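You operate a simulated robot arm through the tools that you are given. There is no shell and no other tool. Be economical: measure what you need, move in short steps, check, and stop when the job is done.

You are at the controls of a simulated robot arm. One attempt, no reset.

JOB
Gauge both blanks on the bench and oil the bare lead of the thicker one.
Fine: thickness gauge and oil brush go back; the other blank stays dry. Set down upright: thickness gauge, oil brush. A coat counts when it lies all over at full strength: go over it till it gets no stronger.

The check looks at the end state, three seconds after you hand in, the way a careful person would. Anything else that was tipped, shoved, dropped, spilled or broken makes it a failure.

ROBOT AND FRAMES
A 6-joint arm with a two-finger parallel gripper, fixed in place. Base frame: the origin is at the foot of the arm, x ahead of it, y to its left, z up; the work surface is at about z = 0. Lengths are in mm, angles in rad, forces in N, time in s.
With the tool pointing down near the work surface it reaches from about 140 to 580 mm from the base axis. Its first joint turns from -1.152 to 1.152 rad. Payload 2.1 kg.
The TCP is the grasp point between the finger pads, 30 mm short of the fingertips. In the tool frame z runs along the fingers and y along their closing line. Largest opening 94 mm; finger width 28, thickness 10; the body of the gripper, 50 by 96 mm, starts 55 mm behind the TCP.
Orientation is told as [roll, pitch, yaw] about the base's x, y, z axes, in that order, counted from this pose: with the fingers straight down and closing along the base's y, the tool's x points along the base's -x, its y along +y and its z along -z.

CONTROLS
- The arm moves only by the tool nudge_tool. Its argument "targets" is a list of rows, each a list of 3 entries, a list of its own where there are three numbers: the shift along the base's x, y, z in units of 200 mm (1.0 is 200 mm), then the turn, a rotation vector about the base's x, y, z in units of 180 degrees (1.0 is 180 degrees), then the finger opening in mm, from 0 to 94. In form: [[[tx, ty, tz], [ax, ay, az], grip], ...]. A call has 1 to 10 rows; each row is the pose to reach, as a shift and turn from the pose commanded when the call began. A call with a number of a shift or a turn outside -1 to 1 is refused whole. Each row takes 0.2 s and may step no farther than 50 mm and 0.15 rad from the row before; otherwise, or with a gripper value out of range, the whole call is refused. Where a pose cannot be reached the arm comes as near as it can. A force on the tool above 60 N (or 10 N above the force at the start of the call, whichever is more), or a blocked arm, ends the call early, and 0.2 s more pass. Each finger travels about 72 mm/s and halts on what it meets, pressing with about 27 N; the grip force reading is that of the motor and also rises with nothing between the fingers. The clock runs only during rows and for 0.2 s after the last one: add rows that repeat a pose to give the fingers time. The reply holds the time, the measured pose of the TCP, the force on the tool along the base axes, the opening and the grip force, in the units named above and with some noise, with the torque about the TCP (base axes, N m) and any sound that the robot's microphone picked up, and new pictures: "pictures" is both (left out), scene, wrist or none.
- Cameras (640 x 400 px; columns grow to the right, rows downward): "scene" is fixed at [52.3, -365.9, 495.2]; the picture's right is [0.81, -0.58, 0.00], its down [-0.27, -0.38, -0.88] and it looks along [0.52, 0.72, -0.47] (base axes); focal length 244 px, centre (320, 200). "wrist" rides on the gripper at [76, 14, -102] in the tool frame; the picture's right is [-0.18, 0.98, 0.00], its down [-0.75, -0.14, -0.64] and it looks along [-0.63, -0.12, 0.77] (tool axes); focal length 243 px, centre (320, 200). There is no depth. A picture from a camera that has moved, and an enlarged one, comes with that camera's place and axes in the base frame and with its lens.
- close_up(camera, box): a new picture of the part [left, top, right, bottom] of that camera's present view, enlarged. It takes no simulated time.
- close_job(): hands the job in; it is judged then, once.

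Go step by step. Nothing tells you positions but the pictures and the camera data: compare them with the known pose of the tool, close in by small moves and look again before you grip or let go. The budget is 120 turns and 200 pictures, counting those below and the enlarged ones. Unless the task says otherwise, let go and move clear before handing in, and close with one line.

The tools are called after ">>>" as a command line: name --argument value ..., lists and objects as JSON in quotes. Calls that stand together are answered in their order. nudge_tool: Moves the arm, as the interface text tells. Its arguments: {"type":"object","properties":{"targets":{"type":"array"},"pictures":{"type":"string","enum":["both","scene","wrist","none"]}},"required":["targets"]} The other tools are called the same way: close_up (camera, box) takes an enlarged picture of a part of a camera's view; close_job () hands the job in.

At the start:

```text
time: 0.0
ee_pos: [314.8, -117.4, 407.2]
tool_rot: [0.0, -0.001, 0.003]
ft_force: [0.1, 0.2, 0.2]
moment: [0.02, 0.01, -0.01]
finger_gap: 93.9
finger_force: 0.0
```

scene: 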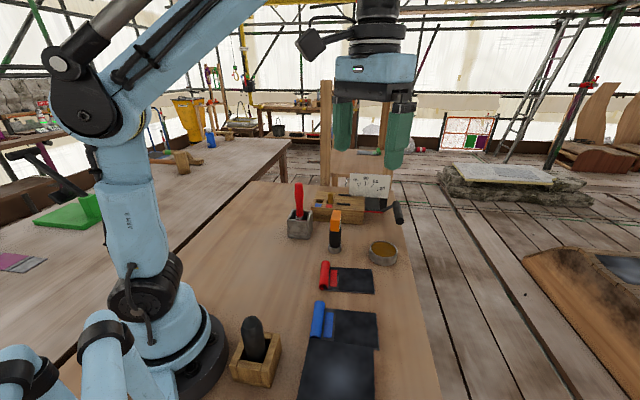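
wrist: 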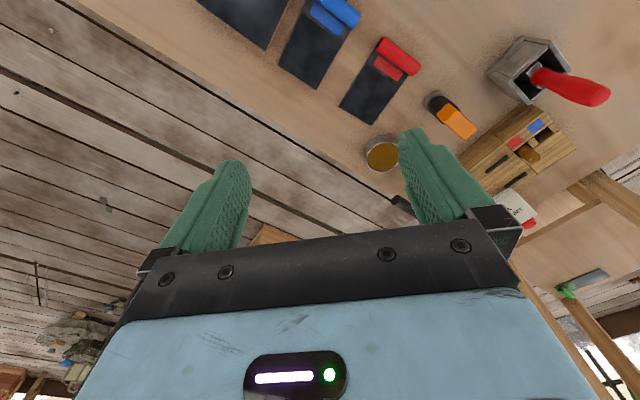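

I see a bench with a red and a blue item on dark sheets, an orange-handled tool, a tin, a grey box holding a red-handled tool, and a wooden block. I'll look closer first.

>>> close_up --camera "scene" --box '[270, 160, 430, 260]'

>>> close_up --camera "scene" --box '[220, 250, 420, 400]'

>>> close_up --camera "wrist" --box '[420, 20, 640, 220]'

>>> close_up --camera "wrist" --box '[190, 0, 480, 180]'

```text
4.00 times, centred on (350, 210) of scene
camera zoom: at [52.3, -365.9, 495.2], right [0.81, -0.58, 0.0], down [-0.27, -0.38, -0.88], along [0.52, 0.72, -0.47], focal length 977 px, centre (200, 160)
```

zoom: 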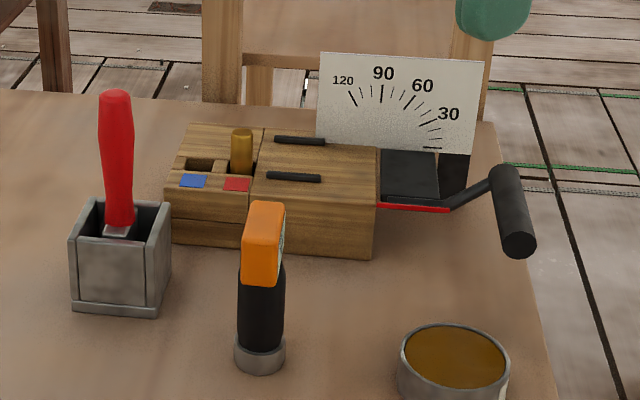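

```text
2.67 times, centred on (320, 325) of scene
camera zoom: at [52.3, -365.9, 495.2], right [0.81, -0.58, 0.0], down [-0.27, -0.38, -0.88], along [0.52, 0.72, -0.47], focal length 652 px, centre (320, -133)
```

zoom: 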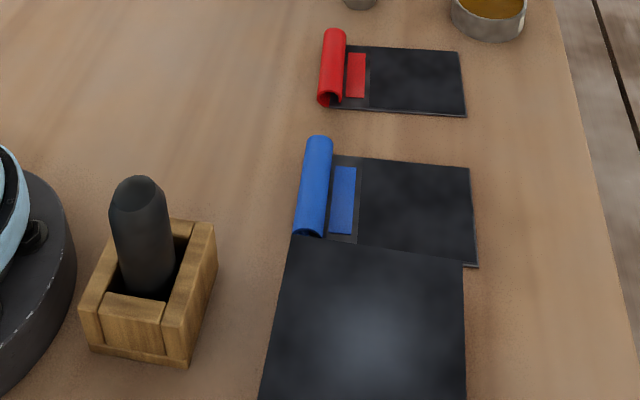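

```text
2.00 times, centred on (530, 120) of wrist
camera zoom: at [237.9, -103.9, 509.7], right [0.18, 0.98, 0.0], down [0.75, -0.14, 0.64], along [0.63, -0.12, -0.77], focal length 485 px, centre (-100, 360)
```

zoom: 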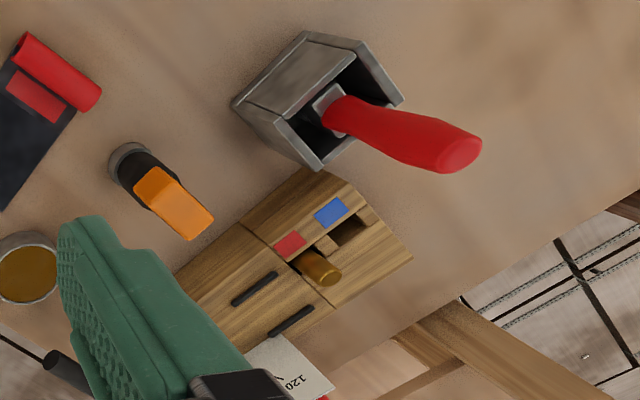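

```text
2.21 times, centred on (335, 90) of wrist
camera zoom: at [237.9, -103.9, 509.7], right [0.18, 0.98, 0.0], down [0.75, -0.14, 0.64], along [0.63, -0.12, -0.77], focal length 535 px, centre (287, 443)
```

zoom: 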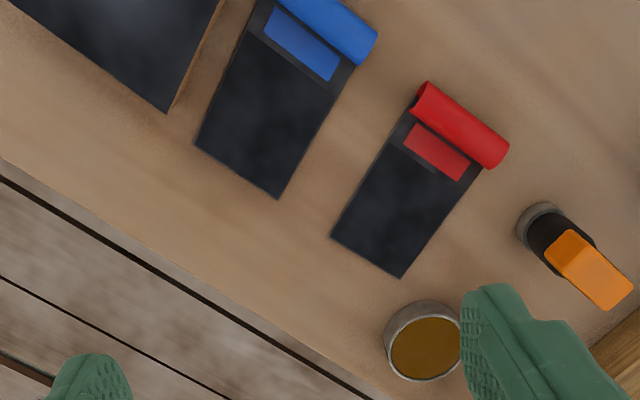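

The orange-topped stick with a small display is probably the gauge. The amber tin looks like oil, and the red handle in the grey box may be the brush. I'll move over there for a closer look.

>>> nudge_tool --targets '[[[0, 0.17, -0.12], [0, 0, 0], 94], [[0, 0.34, -0.25], [0, 0, 0], 94], [[0, 0.5, -0.37], [0, 0, 0], 94], [[0, 0.67, -0.5], [0, 0, 0], 94], [[-0.1, 0.84, -0.6], [0, 0, 0], 94], [[-0.2, 1.0, -0.7], [0, 0, 0], 94]]'

```text
time: 1.4
ee_pos: [273.8, 83.5, 264.1]
tool_rot: [0.001, 0.0, 0.0]
ft_force: [0.2, 0.0, 0.7]
moment: [0.0, 0.01, 0.01]
finger_gap: 94.3
finger_force: 0.1
camera wrist: at [197.6, 97.4, 368.4], right [0.18, 0.98, 0.0], down [0.75, -0.14, 0.64], along [0.63, -0.12, -0.77], focal length 243 px, centre (320, 200)
```

scene: 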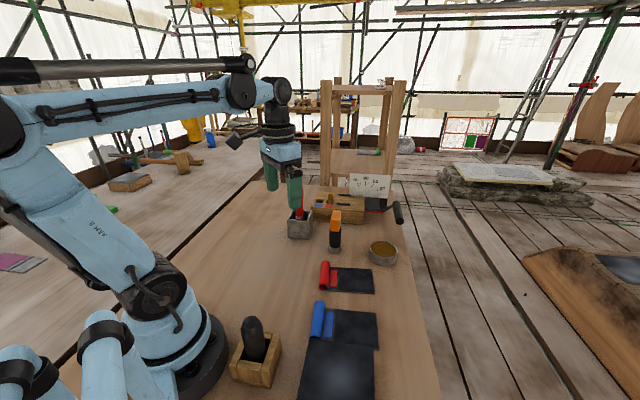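
wrist: 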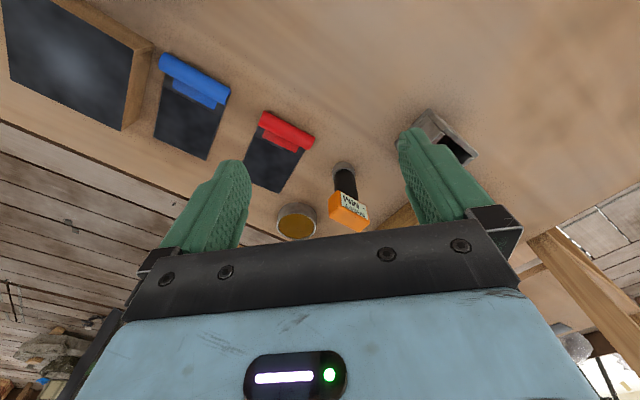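

>>> close_up --camera "wrist" --box '[230, 90, 390, 240]'

>>> close_up --camera "wrist" --box '[130, 30, 330, 180]'

```text
2.67 times, centred on (310, 165) of wrist
camera zoom: at [197.6, 97.4, 368.4], right [0.18, 0.98, 0.0], down [0.75, -0.14, 0.64], along [0.63, -0.12, -0.77], focal length 647 px, centre (347, 293)
```

zoom: 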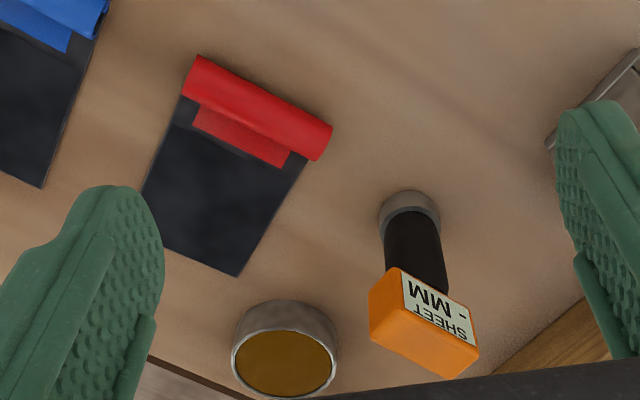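

```text
2.67 times, centred on (230, 105) of wrist
camera zoom: at [197.6, 97.4, 368.4], right [0.18, 0.98, 0.0], down [0.75, -0.14, 0.64], along [0.63, -0.12, -0.77], focal length 647 px, centre (560, 453)
```

zoom: 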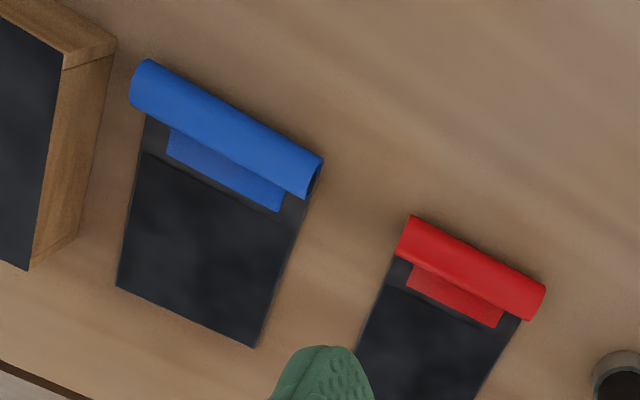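

>>> close_up --camera "scene" --box '[310, 200, 360, 255]'

>>> close_up --camera "wrist" --box '[310, 150, 390, 240]'

```text
7.27 times, centred on (335, 228) of scene
camera zoom: at [52.3, -366.0, 495.2], right [0.81, -0.58, 0.0], down [-0.27, -0.38, -0.88], along [0.52, 0.72, -0.47], focal length 1777 px, centre (211, 0)
```

zoom: 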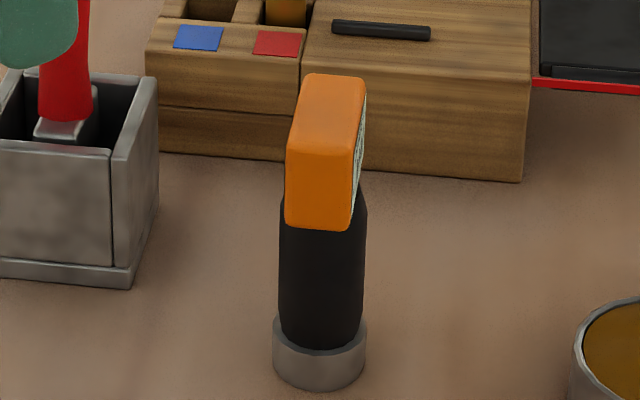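

```text
4.44 times, centred on (350, 195) of wrist
camera zoom: at [197.6, 97.4, 368.4], right [0.18, 0.98, 0.0], down [0.75, -0.14, 0.64], along [0.63, -0.12, -0.77], focal length 1078 px, centre (187, 222)
```

zoom: 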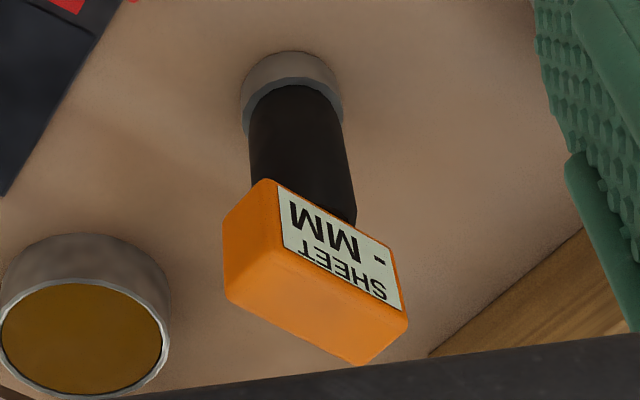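

>>> close_up --camera "scene" --box '[360, 230, 410, 275]'

>>> close_up --camera "scene" --box '[220, 305, 290, 390]'

>>> nudge_tool --targets '[[[-0.1, 0.2, 0], [0, 0, 0], 94], [[-0.3, 0.35, 0], [0, 0, 0], 94], [[-0.4, 0.5, 0], [0, 0, 0], 94]]' --pictures "wrist"

```text
8.89 times, centred on (385, 252) of scene
camera zoom: at [52.3, -366.0, 495.2], right [0.81, -0.58, 0.0], down [-0.27, -0.38, -0.88], along [0.52, 0.72, -0.47], focal length 2172 px, centre (-258, -267)
```

zoom: 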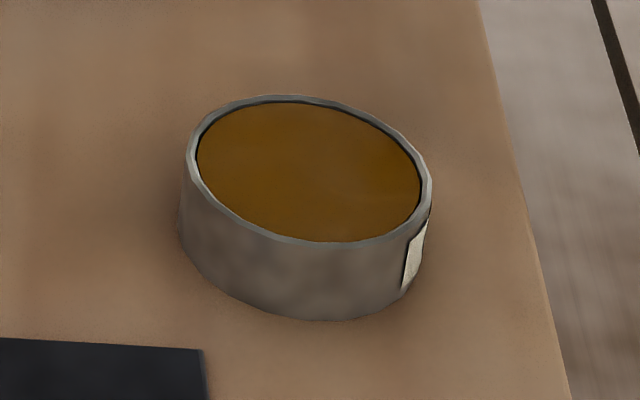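

```text
4.71 times, centred on (255, 348) of scene
camera zoom: at [52.3, -366.0, 495.2], right [0.81, -0.58, 0.0], down [-0.27, -0.38, -0.88], along [0.52, 0.72, -0.47], focal length 1150 px, centre (626, -494)
```

zoom: 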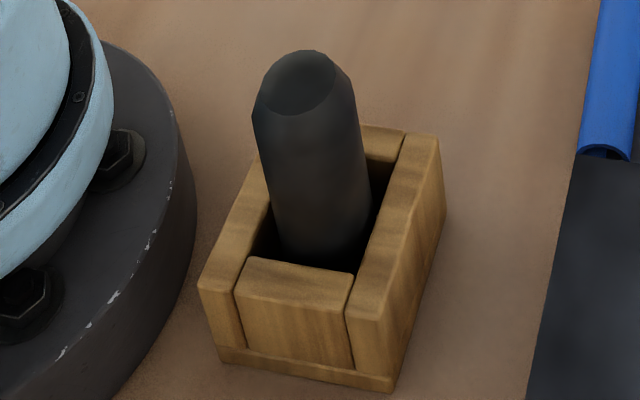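

```text
time: 2.2
ee_pos: [194.5, 182.4, 267.1]
tool_rot: [0.0, 0.002, 0.001]
ft_force: [-0.1, 0.3, 0.5]
moment: [-0.01, -0.03, 0.01]
finger_gap: 94.1
finger_force: 0.0
camera wrist: at [117.3, 196.7, 370.2], right [0.18, 0.98, 0.0], down [0.75, -0.14, 0.64], along [0.63, -0.12, -0.77], focal length 243 px, centre (320, 200)
```

wrist: 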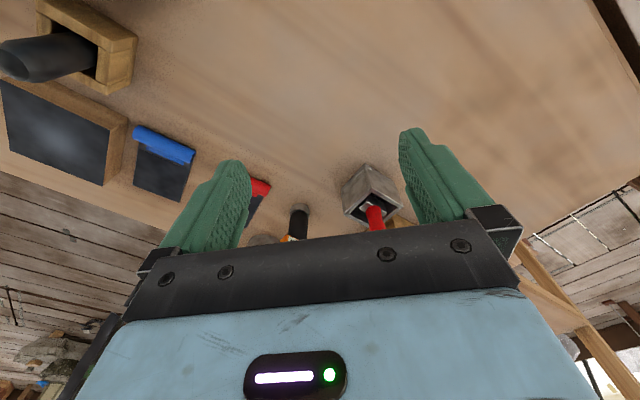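

The gauge stands at about (440, 94) and has a display on two sides. I'll go above it with the fingers turned so they close across the head's wide side, which leaves the displays visible.

>>> nudge_tool --targets '[[[0.17, -0.07, 0], [0, 0, -0.044], 94], [[0.34, -0.14, 0], [0, 0, -0.088], 94], [[0.51, -0.21, 0], [0, 0, -0.132], 94], [[0.68, -0.28, 0], [0, 0, -0.176], 94], [[0.85, -0.36, 0], [0, 0, -0.22], 94], [[1.0, -0.44, 0], [0, 0, -0.2611], 94]]' --pictures "wrist"

```text
time: 3.6
ee_pos: [395.1, 95.2, 267.4]
tool_rot: [0.0, 0.0, -0.82]
ft_force: [-0.1, -0.2, 0.7]
moment: [0.0, -0.02, 0.01]
finger_gap: 94.0
finger_force: 0.1
camera wrist: at [354.1, 159.8, 369.8], right [0.84, 0.54, 0.0], down [0.41, -0.65, 0.64], along [0.34, -0.54, -0.77], focal length 243 px, centre (320, 200)
```

wrist: 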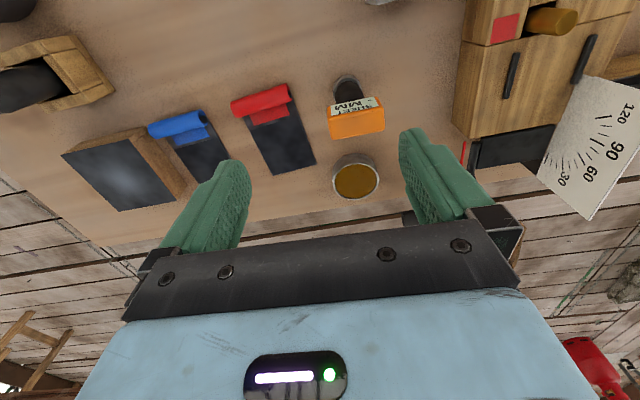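

>>> close_up --camera "wrist" --box '[310, 60, 400, 140]'

```text
5.00 times, centred on (355, 100) of wrist
camera zoom: at [354.1, 159.8, 369.8], right [0.84, 0.54, 0.0], down [0.41, -0.65, 0.64], along [0.34, -0.54, -0.77], focal length 1213 px, centre (145, 700)
```

zoom: 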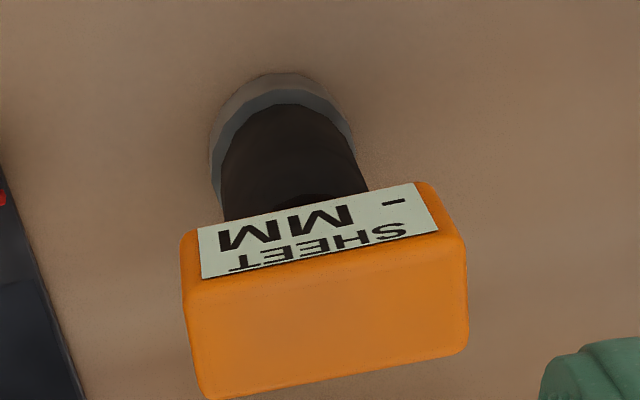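

>>> nudge_tool --targets '[[[0.1, 0.01, -0.1], [0, 0, 0.006], 94], [[0.205, 0.019, -0.25], [0, 0, 0.011], 94], [[0.205, 0.019, -0.45], [0, 0, 0.011], 94]]' --pictures "both"

```text
time: 4.4
ee_pos: [436.7, 97.6, 176.7]
tool_rot: [0.001, -0.001, -0.787]
ft_force: [-0.3, 0.7, -0.2]
moment: [-0.03, 0.01, -0.02]
finger_gap: 94.2
finger_force: 0.1
camera wrist: at [392.8, 161.4, 278.6], right [0.82, 0.57, 0.0], down [0.43, -0.63, 0.64], along [0.36, -0.53, -0.77], focal length 243 px, centre (320, 200)
```

scene: 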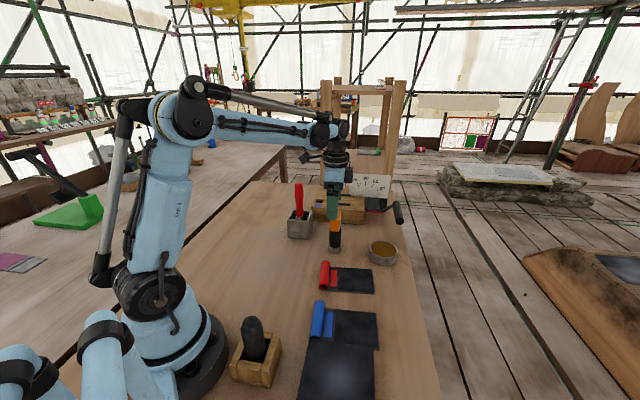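
wrist: 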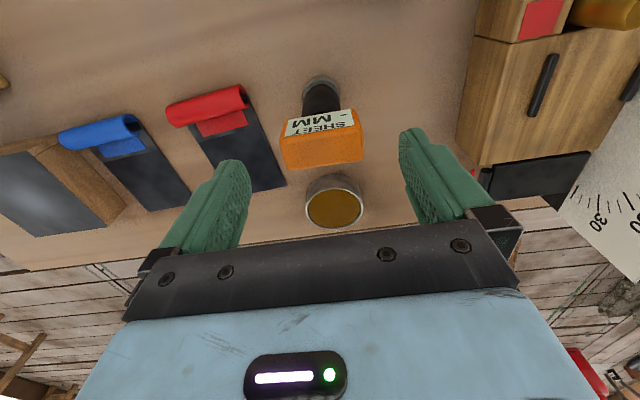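

>>> nudge_tool --targets '[[[0, 0, -0.2], [0, 0, 0], 94], [[0, 0.005, -0.343], [0, 0, 0], 94], [[0, 0.005, -0.343], [0, 0, 0], 94]]' --pictures "wrist"

```text
time: 5.2
ee_pos: [435.7, 98.6, 107.1]
tool_rot: [0.0, 0.0, -0.785]
ft_force: [-0.4, -0.3, 0.7]
moment: [0.0, 0.0, 0.02]
finger_gap: 93.9
finger_force: 0.1
camera wrist: at [392.2, 161.8, 210.4], right [0.82, 0.57, 0.0], down [0.43, -0.63, 0.64], along [0.36, -0.53, -0.77], focal length 243 px, centre (320, 200)
```

wrist: 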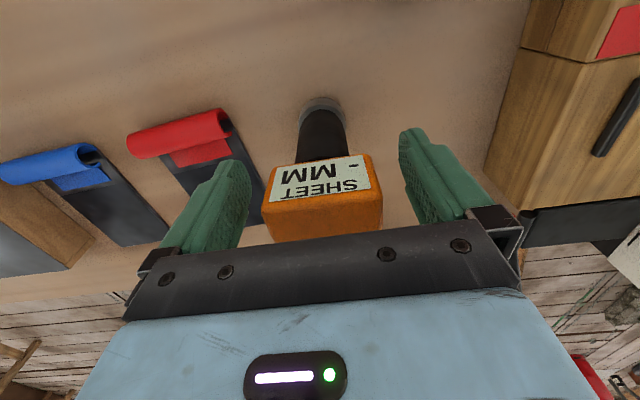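

Well centred. I'll close the fingers on the head.

>>> nudge_tool --targets '[[[0, 0, 0], [0, 0, 0], 60], [[0, 0, 0], [0, 0, 0], 40], [[0, 0, 0], [0, 0, 0], 30], [[0, 0, 0], [0, 0, 0], 30]]' --pictures "wrist"

```text
time: 6.2
ee_pos: [436.2, 97.8, 108.0]
tool_rot: [0.001, 0.0, -0.785]
ft_force: [-1.1, 0.2, -0.1]
moment: [0.02, -0.01, -0.01]
finger_gap: 61.9
finger_force: 26.8
camera wrist: at [392.2, 161.7, 210.7], right [0.82, 0.57, 0.0], down [0.43, -0.63, 0.64], along [0.36, -0.53, -0.77], focal length 243 px, centre (320, 200)
```

wrist: 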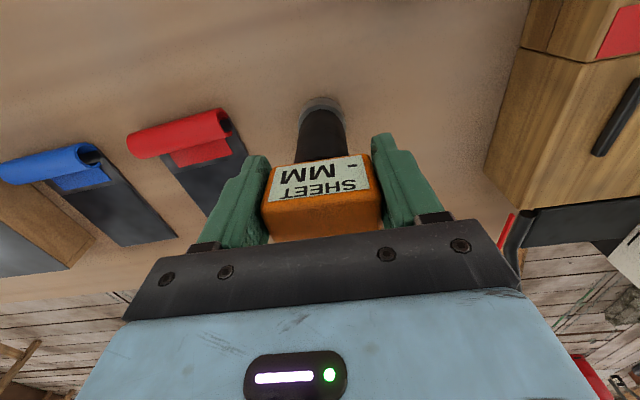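

Gripped at a 62 mm width. I'll lift and carry it over the bare part of the red blank, near (413, -32).

>>> nudge_tool --targets '[[[0, 0, 0.2], [0, 0, 0], 30], [[0, 0, 0.35], [0, 0, 0], 30], [[-0.03, -0.2, 0.35], [0, 0, 0], 30], [[-0.08, -0.43, 0.35], [0, 0, 0], 30], [[-0.115, -0.65, 0.35], [0, 0, 0], 30], [[-0.115, -0.65, 0.35], [0, 0, 0], 30]]'

```text
time: 7.6
ee_pos: [412.6, -31.0, 179.7]
tool_rot: [0.001, 0.001, -0.784]
ft_force: [0.2, -0.1, -1.8]
moment: [0.02, 0.0, -0.01]
finger_gap: 61.8
finger_force: 27.8
camera wrist: at [368.9, 31.7, 282.6], right [0.82, 0.57, 0.0], down [0.43, -0.63, 0.64], along [0.36, -0.53, -0.77], focal length 243 px, centre (320, 200)
```

scene: 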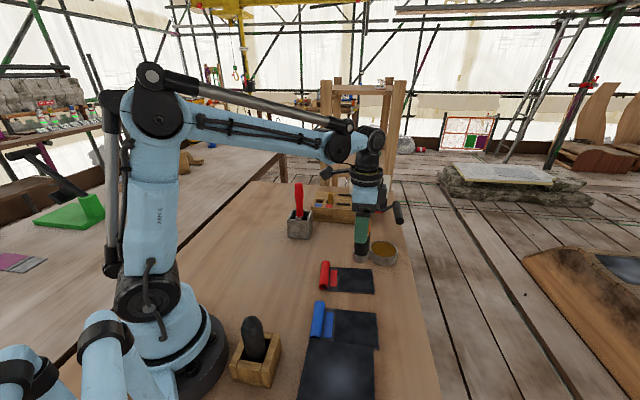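
wrist: 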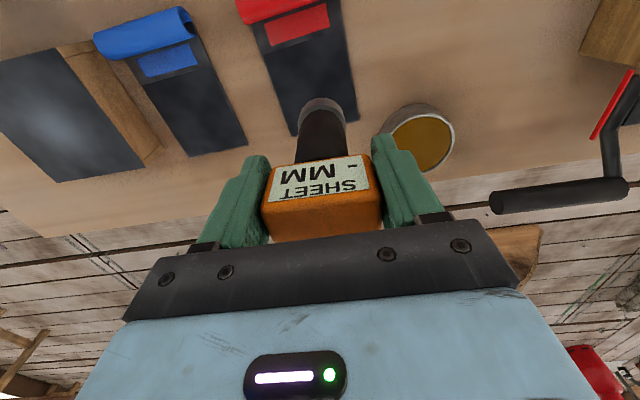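

>>> nudge_tool --targets '[[[-0.01, 0, -0.15], [0, 0, 0], 30], [[-0.01, 0, -0.28], [0, 0, 0], 30], [[-0.01, 0, -0.305], [0, 0, 0], 30], [[-0.01, 0, -0.32], [0, 0, 0], 30]]'

```text
time: 8.6
ee_pos: [410.8, -30.9, 113.8]
tool_rot: [0.0, 0.0, -0.785]
ft_force: [0.6, 0.2, -2.2]
moment: [0.0, 0.03, 0.01]
finger_gap: 62.0
finger_force: 27.1
camera wrist: at [366.7, 33.3, 217.3], right [0.82, 0.57, 0.0], down [0.43, -0.63, 0.64], along [0.36, -0.53, -0.77], focal length 243 px, centre (320, 200)
```

scene: 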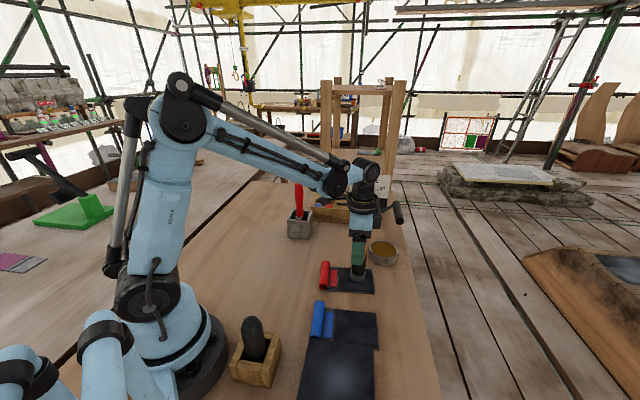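
wrist: 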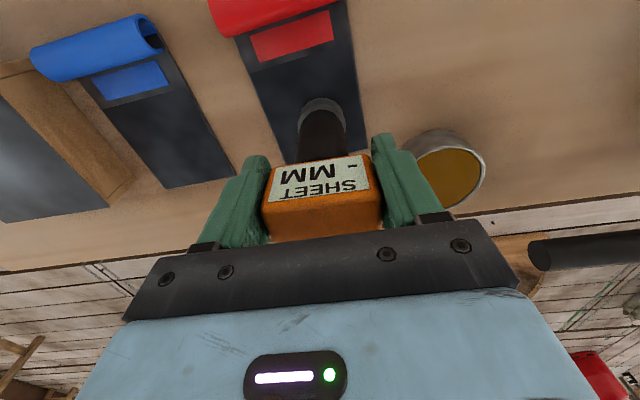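

Just above the lead now. I'll lower in small steps until it touches.

>>> nudge_tool --targets '[[[0, 0, -0.005], [0, 0, 0], 30], [[0, 0, -0.01], [0, 0, 0], 30], [[0, 0, -0.013], [0, 0, 0], 30]]' --pictures "wrist"

```text
time: 9.4
ee_pos: [410.4, -30.4, 111.5]
tool_rot: [0.001, 0.001, -0.785]
ft_force: [-0.5, 0.9, -0.5]
moment: [0.02, 0.0, -0.03]
finger_gap: 61.8
finger_force: 26.9
camera wrist: at [366.5, 32.8, 214.6], right [0.82, 0.57, 0.0], down [0.43, -0.63, 0.64], along [0.36, -0.53, -0.77], focal length 243 px, centre (320, 200)
```

wrist: 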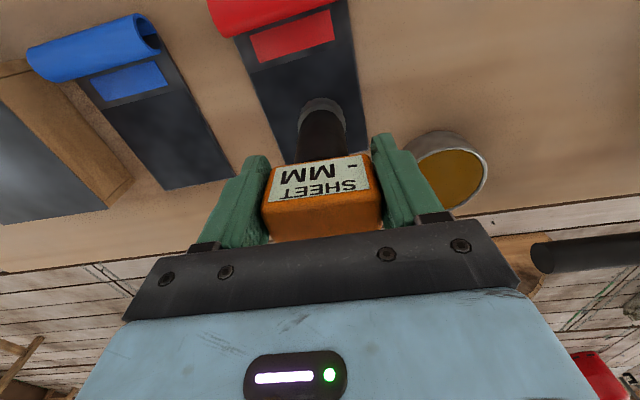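

>>> nudge_tool --targets '[[[0, 0, -0.003], [0, 0, 0], 30], [[0, 0, -0.006], [0, 0, 0], 30], [[0, 0, -0.006], [0, 0, 0], 30]]' --pictures "wrist"

```text
time: 10.2
ee_pos: [411.7, -31.5, 111.0]
tool_rot: [0.0, -0.003, -0.786]
ft_force: [0.2, 0.9, 27.0]
moment: [-0.12, -0.16, 0.0]
finger_gap: 61.6
finger_force: 26.6
camera wrist: at [366.6, 32.7, 214.0], right [0.82, 0.57, 0.0], down [0.43, -0.63, 0.64], along [0.36, -0.53, -0.77], focal length 243 px, centre (320, 200)
```

wrist: 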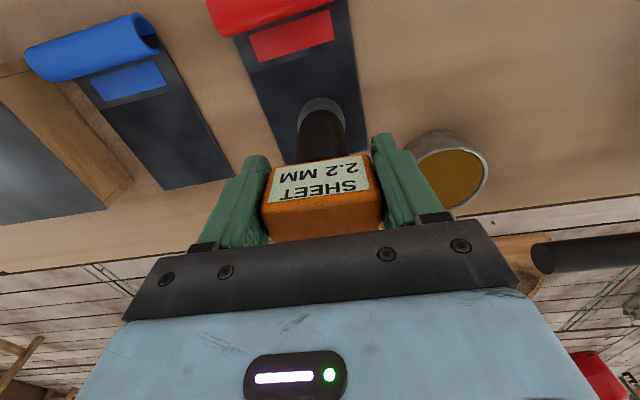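

>>> close_up --camera "wrist" --box '[260, 140, 390, 220]'

>>> nudge_tool --targets '[[[0, 0, 0.2], [0, 0, 0], 30], [[-0.1, -0.1, 0.35], [0, 0, 0], 30], [[-0.25, -0.3, 0.35], [0, 0, 0], 30], [[-0.38, -0.5, 0.35], [0, 0, 0], 30], [[-0.38, -0.5, 0.35], [0, 0, 0], 30]]'

```text
4.92 times, centred on (325, 180) of wrist
camera zoom: at [366.6, 32.7, 214.0], right [0.82, 0.57, 0.0], down [0.43, -0.63, 0.64], along [0.36, -0.53, -0.77], focal length 1194 px, centre (295, 298)
```

zoom: 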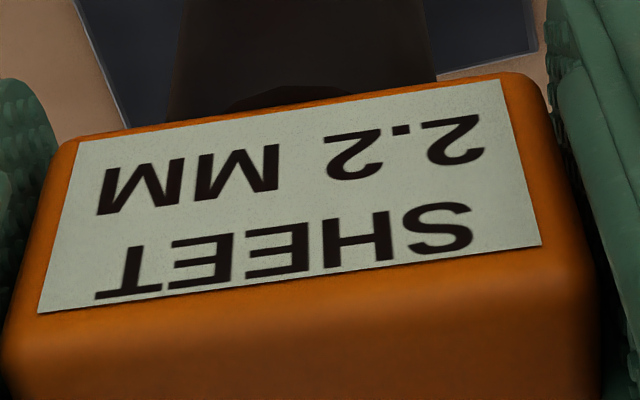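

```text
time: 11.4
ee_pos: [335.1, -131.7, 180.4]
tool_rot: [0.0, -0.001, -0.784]
ft_force: [0.8, 0.3, -1.5]
moment: [0.0, -0.03, 0.0]
finger_gap: 61.6
finger_force: 27.1
camera wrist: at [291.2, -68.8, 283.4], right [0.82, 0.57, 0.0], down [0.43, -0.63, 0.64], along [0.36, -0.53, -0.77], focal length 243 px, centre (320, 200)
```

scene: 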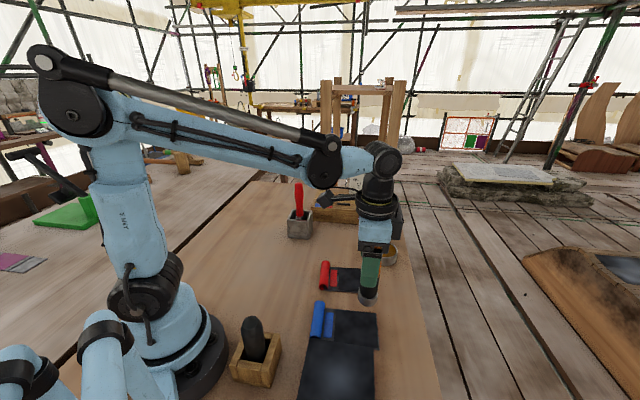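
wrist: 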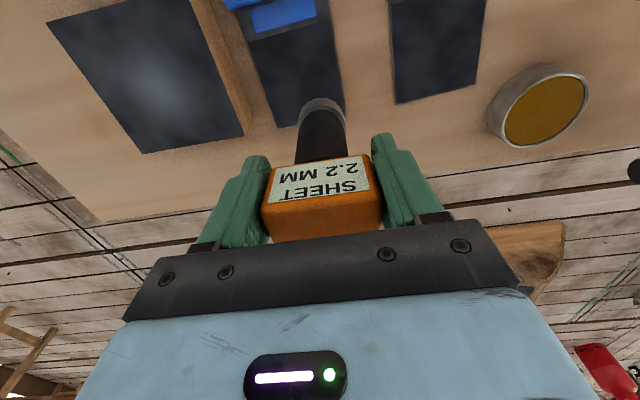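

Red blank reads 2.2 mm. Now the blue blank: I'll shift about 14 mm to centre on its bare area and lower.

>>> nudge_tool --targets '[[[-0.053, -0.037, -0.05], [0, 0, 0], 30], [[-0.053, -0.037, -0.2], [0, 0, 0], 30], [[-0.053, -0.037, -0.3], [0, 0, 0], 30], [[-0.053, -0.037, -0.32], [0, 0, 0], 30]]'

```text
time: 12.4
ee_pos: [323.8, -138.8, 117.0]
tool_rot: [0.0, 0.0, -0.784]
ft_force: [0.3, -0.2, -1.3]
moment: [0.04, -0.01, -0.01]
finger_gap: 61.7
finger_force: 27.1
camera wrist: at [280.4, -74.6, 219.1], right [0.82, 0.57, 0.0], down [0.43, -0.63, 0.64], along [0.36, -0.53, -0.77], focal length 243 px, centre (320, 200)
```

scene: 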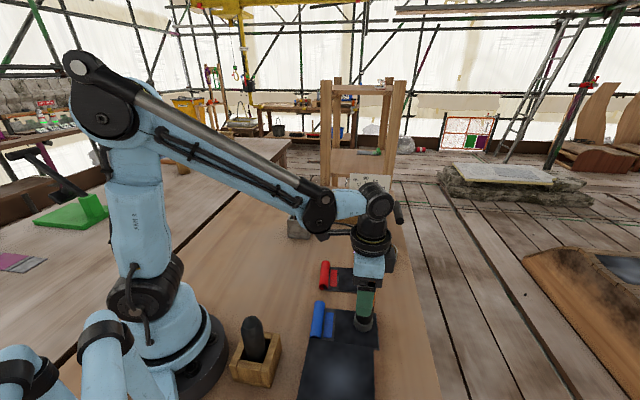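
wrist: 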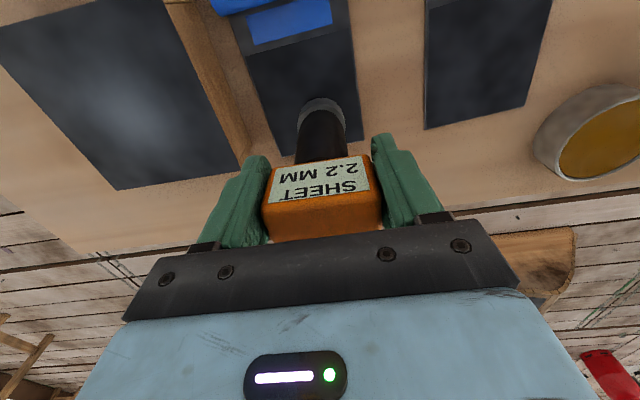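

>>> nudge_tool --targets '[[[0, 0, -0.015], [0, 0, 0], 30], [[0, 0, -0.022], [0, 0, 0], 30], [[0, 0, -0.026], [0, 0, 0], 30], [[0, 0, -0.026], [0, 0, 0], 30]]' --pictures "wrist"

>>> close_up --camera "wrist" --box '[260, 140, 390, 220]'

```text
time: 13.4
ee_pos: [323.7, -137.8, 111.6]
tool_rot: [0.0, 0.0, -0.785]
ft_force: [-0.4, 0.7, -1.9]
moment: [-0.02, 0.04, 0.02]
finger_gap: 61.5
finger_force: 26.4
camera wrist: at [280.0, -74.8, 214.2], right [0.82, 0.57, 0.0], down [0.43, -0.63, 0.64], along [0.36, -0.53, -0.77], focal length 243 px, centre (320, 200)
```

wrist: 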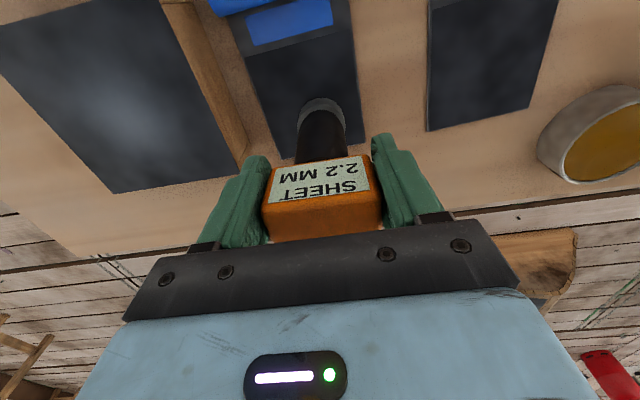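

```text
4.92 times, centred on (325, 180) of wrist
camera zoom: at [280.0, -74.8, 214.2], right [0.82, 0.57, 0.0], down [0.43, -0.63, 0.64], along [0.36, -0.53, -0.77], focal length 1194 px, centre (295, 298)
```

zoom: 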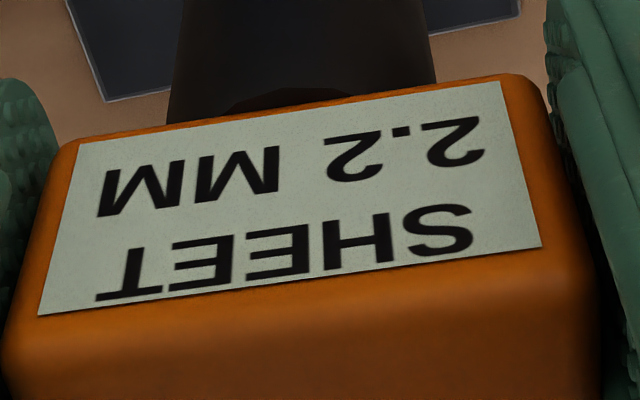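

Not in contact yet, so I'll go lower.

>>> nudge_tool --targets '[[[0, 0, -0.004], [0, 0, 0], 30], [[0, 0, -0.008], [0, 0, 0], 30], [[0, 0, -0.008], [0, 0, 0], 30]]' --pictures "none"

>>> close_up --camera "wrist" --box '[260, 140, 390, 220]'

```text
time: 14.2
ee_pos: [324.8, -138.1, 110.6]
tool_rot: [0.0, -0.003, -0.785]
ft_force: [-0.7, -1.4, 26.5]
moment: [-0.27, -0.22, -0.03]
finger_gap: 61.5
finger_force: 26.7
```

```text
4.92 times, centred on (325, 180) of wrist
camera zoom: at [280.0, -74.7, 212.9], right [0.82, 0.57, 0.0], down [0.43, -0.63, 0.64], along [0.36, -0.53, -0.77], focal length 1194 px, centre (295, 298)
```

zoom: 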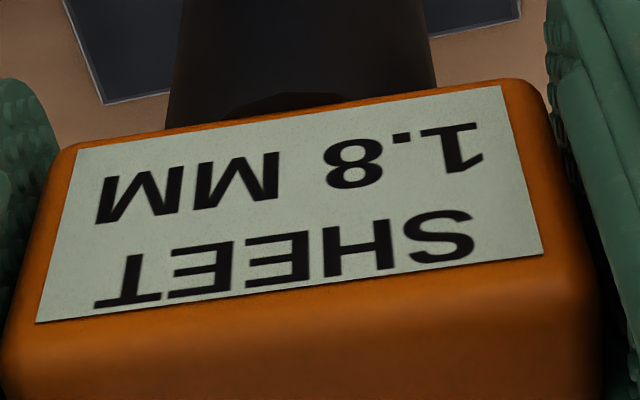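

Blue reads 1.8 mm, so red is the thicker one. I'll carry the gauge back to its spot at (436, 98).

>>> nudge_tool --targets '[[[0, 0, 0.2], [0, 0, 0], 30], [[0.05, 0.1, 0.4], [0, 0, 0], 30], [[0.15, 0.3, 0.4], [0, 0, 0], 30], [[0.25, 0.5, 0.4], [0, 0, 0], 30], [[0.35, 0.7, 0.4], [0, 0, 0], 30], [[0.45, 0.9, 0.4], [0, 0, 0], 30], [[0.5, 1.0, 0.4], [0, 0, 0], 30], [[0.5, 1.0, 0.4], [0, 0, 0], 30]]' --pictures "none"

```text
time: 16.0
ee_pos: [424.0, 61.4, 189.2]
tool_rot: [0.0, 0.001, -0.786]
ft_force: [0.0, -0.8, -0.8]
moment: [0.0, 0.0, 0.01]
finger_gap: 61.7
finger_force: 26.9
```

>>> nudge_tool --targets '[[[0.061, 0.183, 0], [0, 0, 0], 30], [[0.061, 0.183, -0.2], [0, 0, 0], 30], [[0.061, 0.183, -0.36], [0, 0, 0], 30], [[0.061, 0.183, -0.395], [0, 0, 0], 30], [[0.061, 0.183, -0.395], [0, 0, 0], 30]]'

```text
time: 17.2
ee_pos: [436.8, 98.5, 110.3]
tool_rot: [0.0, -0.001, -0.787]
ft_force: [0.0, 0.5, -1.1]
moment: [0.02, 0.0, 0.01]
finger_gap: 61.7
finger_force: 27.4
camera wrist: at [391.8, 161.5, 213.0], right [0.82, 0.57, 0.0], down [0.43, -0.63, 0.64], along [0.36, -0.53, -0.77], focal length 243 px, centre (320, 200)
```

scene: 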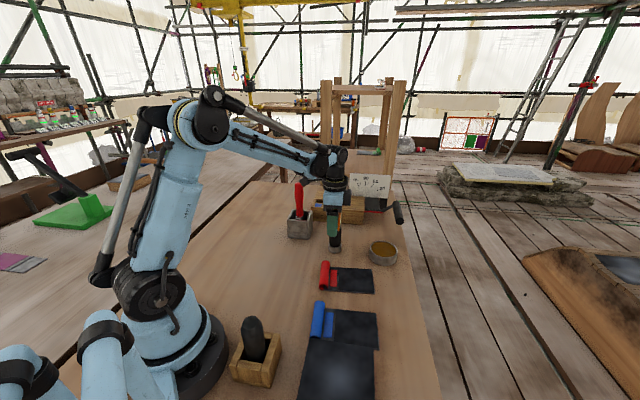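
wrist: 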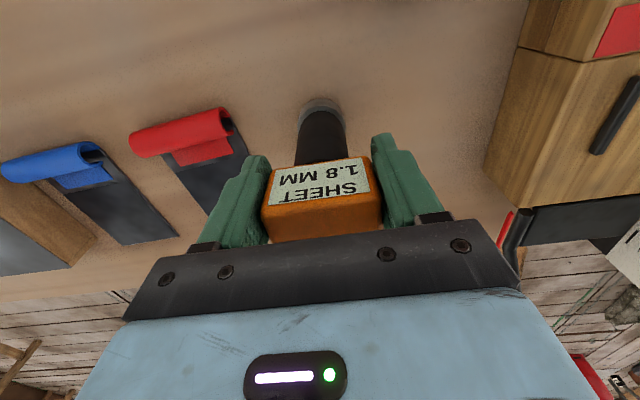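

>>> nudge_tool --targets '[[[0, 0, -0.006], [0, 0, 0], 30], [[0, 0, -0.01], [0, 0, 0], 30], [[0, 0, -0.01], [0, 0, 0], 30]]' --pictures "none"

```text
time: 18.0
ee_pos: [436.6, 98.0, 107.7]
tool_rot: [0.001, 0.001, -0.786]
ft_force: [-0.2, 0.7, -1.8]
moment: [0.02, -0.05, -0.04]
finger_gap: 61.8
finger_force: 26.8
```

>>> nudge_tool --targets '[[[0, 0, -0.002], [0, 0, 0], 30], [[0, 0, -0.004], [0, 0, 0], 30], [[0, 0, -0.004], [0, 0, 0], 30]]' --pictures "none"

```text
time: 18.8
ee_pos: [436.7, 97.5, 108.2]
tool_rot: [0.0, 0.0, -0.786]
ft_force: [0.4, -0.7, -1.7]
moment: [0.01, 0.01, 0.01]
finger_gap: 61.6
finger_force: 27.0
```

>>> nudge_tool --targets '[[[0, 0, -0.002], [0, 0, 0], 30], [[0, 0, -0.004], [0, 0, 0], 30], [[0, 0, -0.004], [0, 0, 0], 30]]' --pictures "none"

```text
time: 19.6
ee_pos: [435.6, 98.3, 106.9]
tool_rot: [-0.001, 0.0, -0.785]
ft_force: [0.3, 0.3, -2.2]
moment: [0.02, 0.04, -0.02]
finger_gap: 61.7
finger_force: 26.9
```

>>> nudge_tool --targets '[[[0, 0, -0.002], [0, 0, 0], 30], [[0, 0, -0.004], [0, 0, 0], 30], [[0, 0, -0.004], [0, 0, 0], 30]]' --pictures "none"

```text
time: 20.4
ee_pos: [434.9, 97.3, 105.7]
tool_rot: [0.0, 0.001, -0.785]
ft_force: [-0.9, -0.3, 2.6]
moment: [-0.07, -0.01, 0.0]
finger_gap: 61.9
finger_force: 27.0
```

Contact with the bench. I'll open the fingers and rise.

>>> nudge_tool --targets '[[[0, 0, 0], [0, 0, 0], 75], [[0, 0, 0], [0, 0, 0], 94], [[0, 0, 0], [0, 0, 0], 94], [[0, 0, 0.2], [0, 0, 0], 94], [[0, 0, 0.45], [0, 0, 0], 94], [[0, 0, 0.7], [0, 0, 0], 94]]'

```text
time: 21.8
ee_pos: [434.9, 98.1, 247.1]
tool_rot: [0.0, 0.0, -0.784]
ft_force: [0.5, 0.6, 0.2]
moment: [0.02, -0.01, 0.02]
finger_gap: 94.0
finger_force: 0.0
camera wrist: at [390.7, 161.8, 349.8], right [0.82, 0.57, 0.0], down [0.43, -0.63, 0.64], along [0.36, -0.53, -0.77], focal length 243 px, centre (320, 200)
```

scene: 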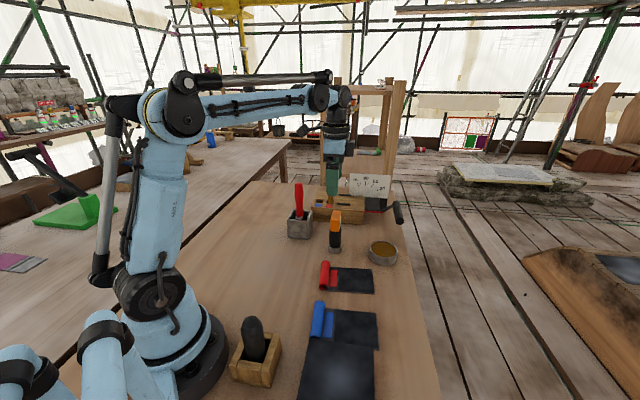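
wrist: 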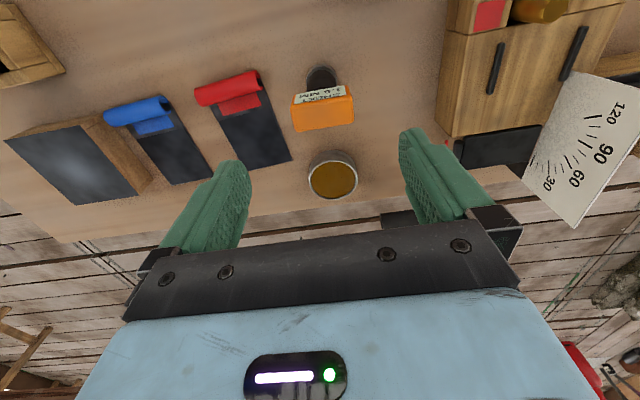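

>>> close_up --camera "scene" --box '[270, 175, 350, 245]'

>>> nudge_tool --targets '[[[-0.17, 0.1, 0.05], [0, 0, 0.042], 94], [[-0.34, 0.2, 0.1], [0, 0, 0.084], 94], [[-0.51, 0.3, 0.1], [0, 0, 0.126], 94], [[-0.68, 0.4, 0.1], [0, 0, 0.168], 94], [[-0.85, 0.5, 0.1], [0, 0, 0.21], 94], [[-1.0, 0.6, 0.1], [0, 0, 0.25], 94]]' --pictures "wrist"

```text
5.71 times, centred on (310, 210) of scene
camera zoom: at [52.3, -365.9, 495.2], right [0.81, -0.58, 0.0], down [-0.27, -0.38, -0.88], along [0.52, 0.72, -0.47], focal length 1396 px, centre (377, 143)
```

zoom: 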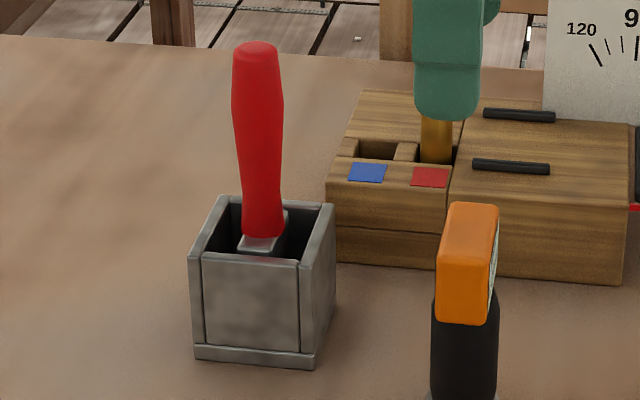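

```text
time: 23.2
ee_pos: [235.5, 217.9, 267.2]
tool_rot: [0.001, 0.0, 0.004]
ft_force: [-0.3, 0.0, -0.2]
moment: [-0.01, -0.02, -0.03]
finger_gap: 94.0
finger_force: 0.0
camera wrist: at [158.9, 231.6, 369.6], right [0.18, 0.98, 0.0], down [0.75, -0.14, 0.64], along [0.63, -0.12, -0.77], focal length 243 px, centre (320, 200)
```

wrist: 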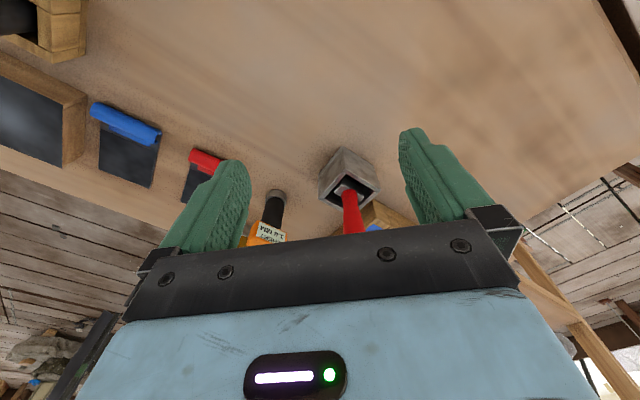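

>>> close_up --camera "wrist" --box '[300, 130, 400, 240]'

```text
3.64 times, centred on (350, 185) of wrist
camera zoom: at [158.9, 231.6, 369.6], right [0.18, 0.98, 0.0], down [0.75, -0.14, 0.64], along [0.63, -0.12, -0.77], focal length 882 px, centre (211, 254)
```

zoom: 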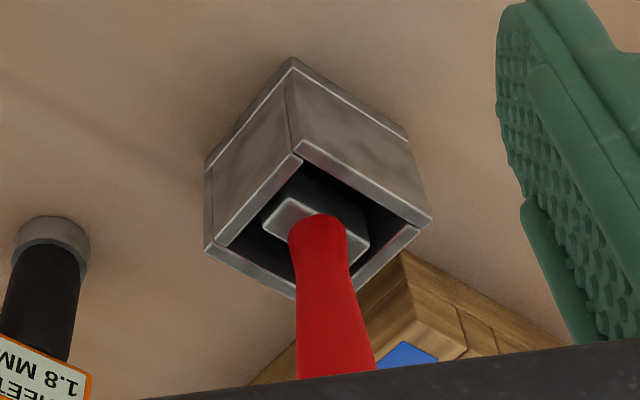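

The brush (red handle, metal ferrule) stands at about (403, 232), with its top near z 186. I'll go above it, turned 45°.

>>> nudge_tool --targets '[[[0.14, 0.01, 0], [0, 0, -0.042], 94], [[0.28, 0.02, 0], [0, 0, -0.084], 94], [[0.42, 0.03, 0], [0, 0, -0.126], 94], [[0.56, 0.04, 0], [0, 0, -0.168], 94], [[0.7, 0.055, 0], [0, 0, -0.21], 94], [[0.8375, 0.07, -0.1], [0, 0, -0.25], 94]]' --pictures "wrist"

```text
time: 24.6
ee_pos: [404.0, 231.8, 245.7]
tool_rot: [0.001, 0.0, -0.788]
ft_force: [0.2, 0.7, 0.4]
moment: [0.02, 0.0, 0.06]
finger_gap: 93.9
finger_force: 0.0
camera wrist: at [359.8, 296.2, 348.5], right [0.83, 0.56, 0.0], down [0.43, -0.63, 0.64], along [0.36, -0.53, -0.77], focal length 243 px, centre (320, 200)
```

wrist: 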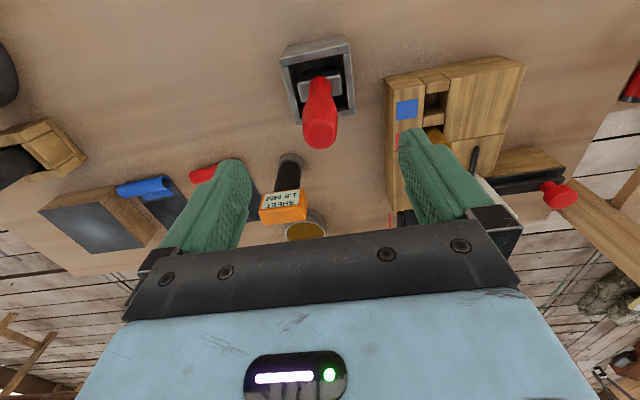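

>>> nudge_tool --targets '[[[0, 0, -0.2], [0, 0, 0], 94], [[0, 0, -0.4], [0, 0, 0], 94], [[0, 0, -0.5], [0, 0, 0], 94], [[0, 0, -0.5], [0, 0, 0], 94]]'

```text
time: 25.6
ee_pos: [403.9, 232.6, 146.4]
tool_rot: [0.0, 0.0, -0.785]
ft_force: [0.0, 0.4, -0.2]
moment: [-0.01, 0.02, -0.05]
finger_gap: 94.0
finger_force: 0.0
camera wrist: at [359.4, 295.8, 248.7], right [0.82, 0.57, 0.0], down [0.43, -0.63, 0.64], along [0.36, -0.53, -0.77], focal length 243 px, centre (320, 200)
```

scene: 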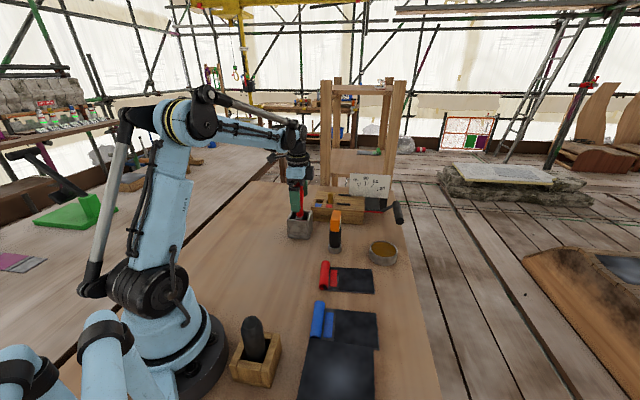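
wrist: 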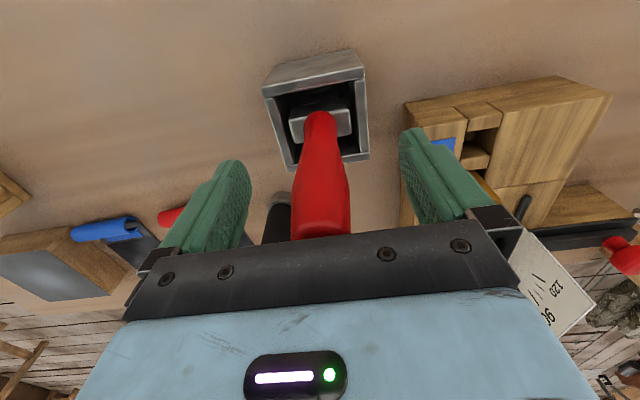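

>>> nudge_tool --targets '[[[0, 0, 0], [0, 0, 0], 65], [[0, 0, 0], [0, 0, 0], 40], [[0, 0, 0], [0, 0, 0], 20], [[0, 0, 0], [0, 0, 0], 5], [[0, 0, 0], [0, 0, 0], 5]]' --pictures "wrist"

```text
time: 26.8
ee_pos: [402.7, 231.2, 146.2]
tool_rot: [0.001, -0.001, -0.785]
ft_force: [-0.1, 0.7, 0.4]
moment: [0.03, -0.01, 0.03]
finger_gap: 26.9
finger_force: 27.2
camera wrist: at [359.4, 295.8, 249.1], right [0.82, 0.57, 0.0], down [0.43, -0.63, 0.64], along [0.36, -0.53, -0.77], focal length 243 px, centre (320, 200)
```

wrist: 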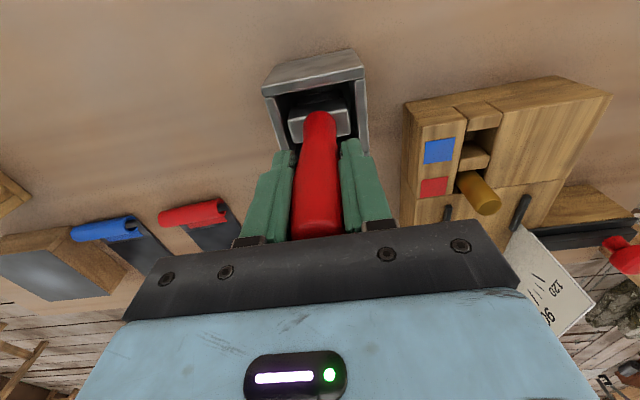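

Gripped. I'll lift straight out and look at the brush.

>>> nudge_tool --targets '[[[0, 0, 0.1], [0, 0, 0], 5], [[0, 0, 0.3], [0, 0, 0], 5], [[0, 0, 0.5], [0, 0, 0], 5], [[0, 0, 0.65], [0, 0, 0], 5]]'

>>> close_up --camera "scene" --box '[260, 140, 350, 245]'

```text
time: 27.8
ee_pos: [403.9, 230.8, 276.6]
tool_rot: [0.001, 0.0, -0.785]
ft_force: [0.0, 0.2, -0.9]
moment: [0.01, 0.0, -0.02]
finger_gap: 26.9
finger_force: 27.3
camera wrist: at [360.2, 294.7, 380.1], right [0.82, 0.57, 0.0], down [0.43, -0.63, 0.64], along [0.36, -0.53, -0.77], focal length 243 px, centre (320, 200)
```

scene: 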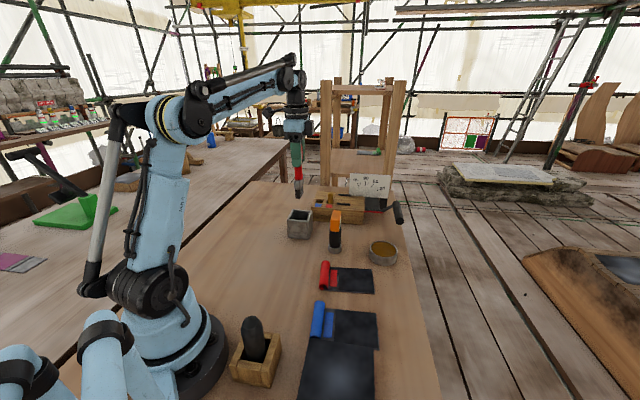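
wrist: 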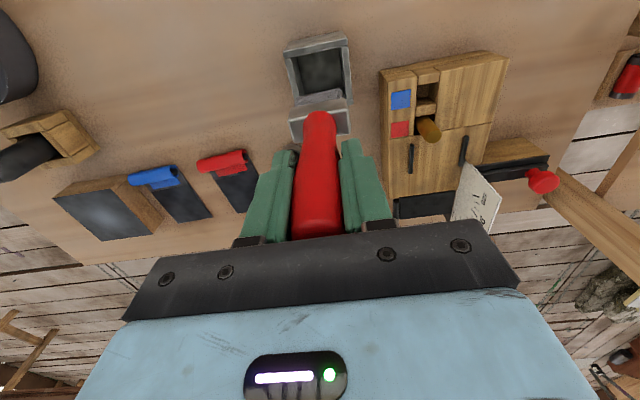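

```text
3.81 times, centred on (305, 192) of scene
camera zoom: at [52.3, -365.9, 495.2], right [0.81, -0.58, 0.0], down [-0.27, -0.38, -0.88], along [0.52, 0.72, -0.47], focal length 931 px, centre (377, 229)
```

zoom: 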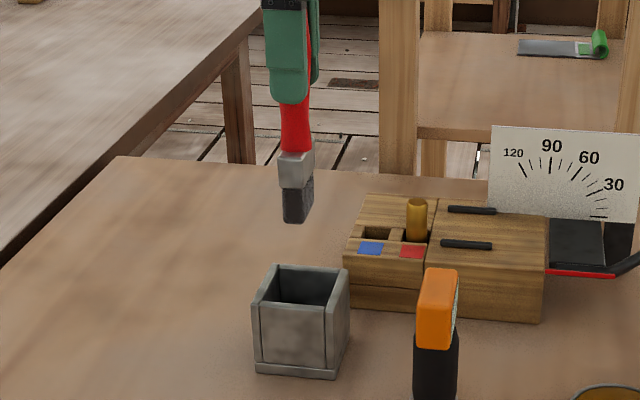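

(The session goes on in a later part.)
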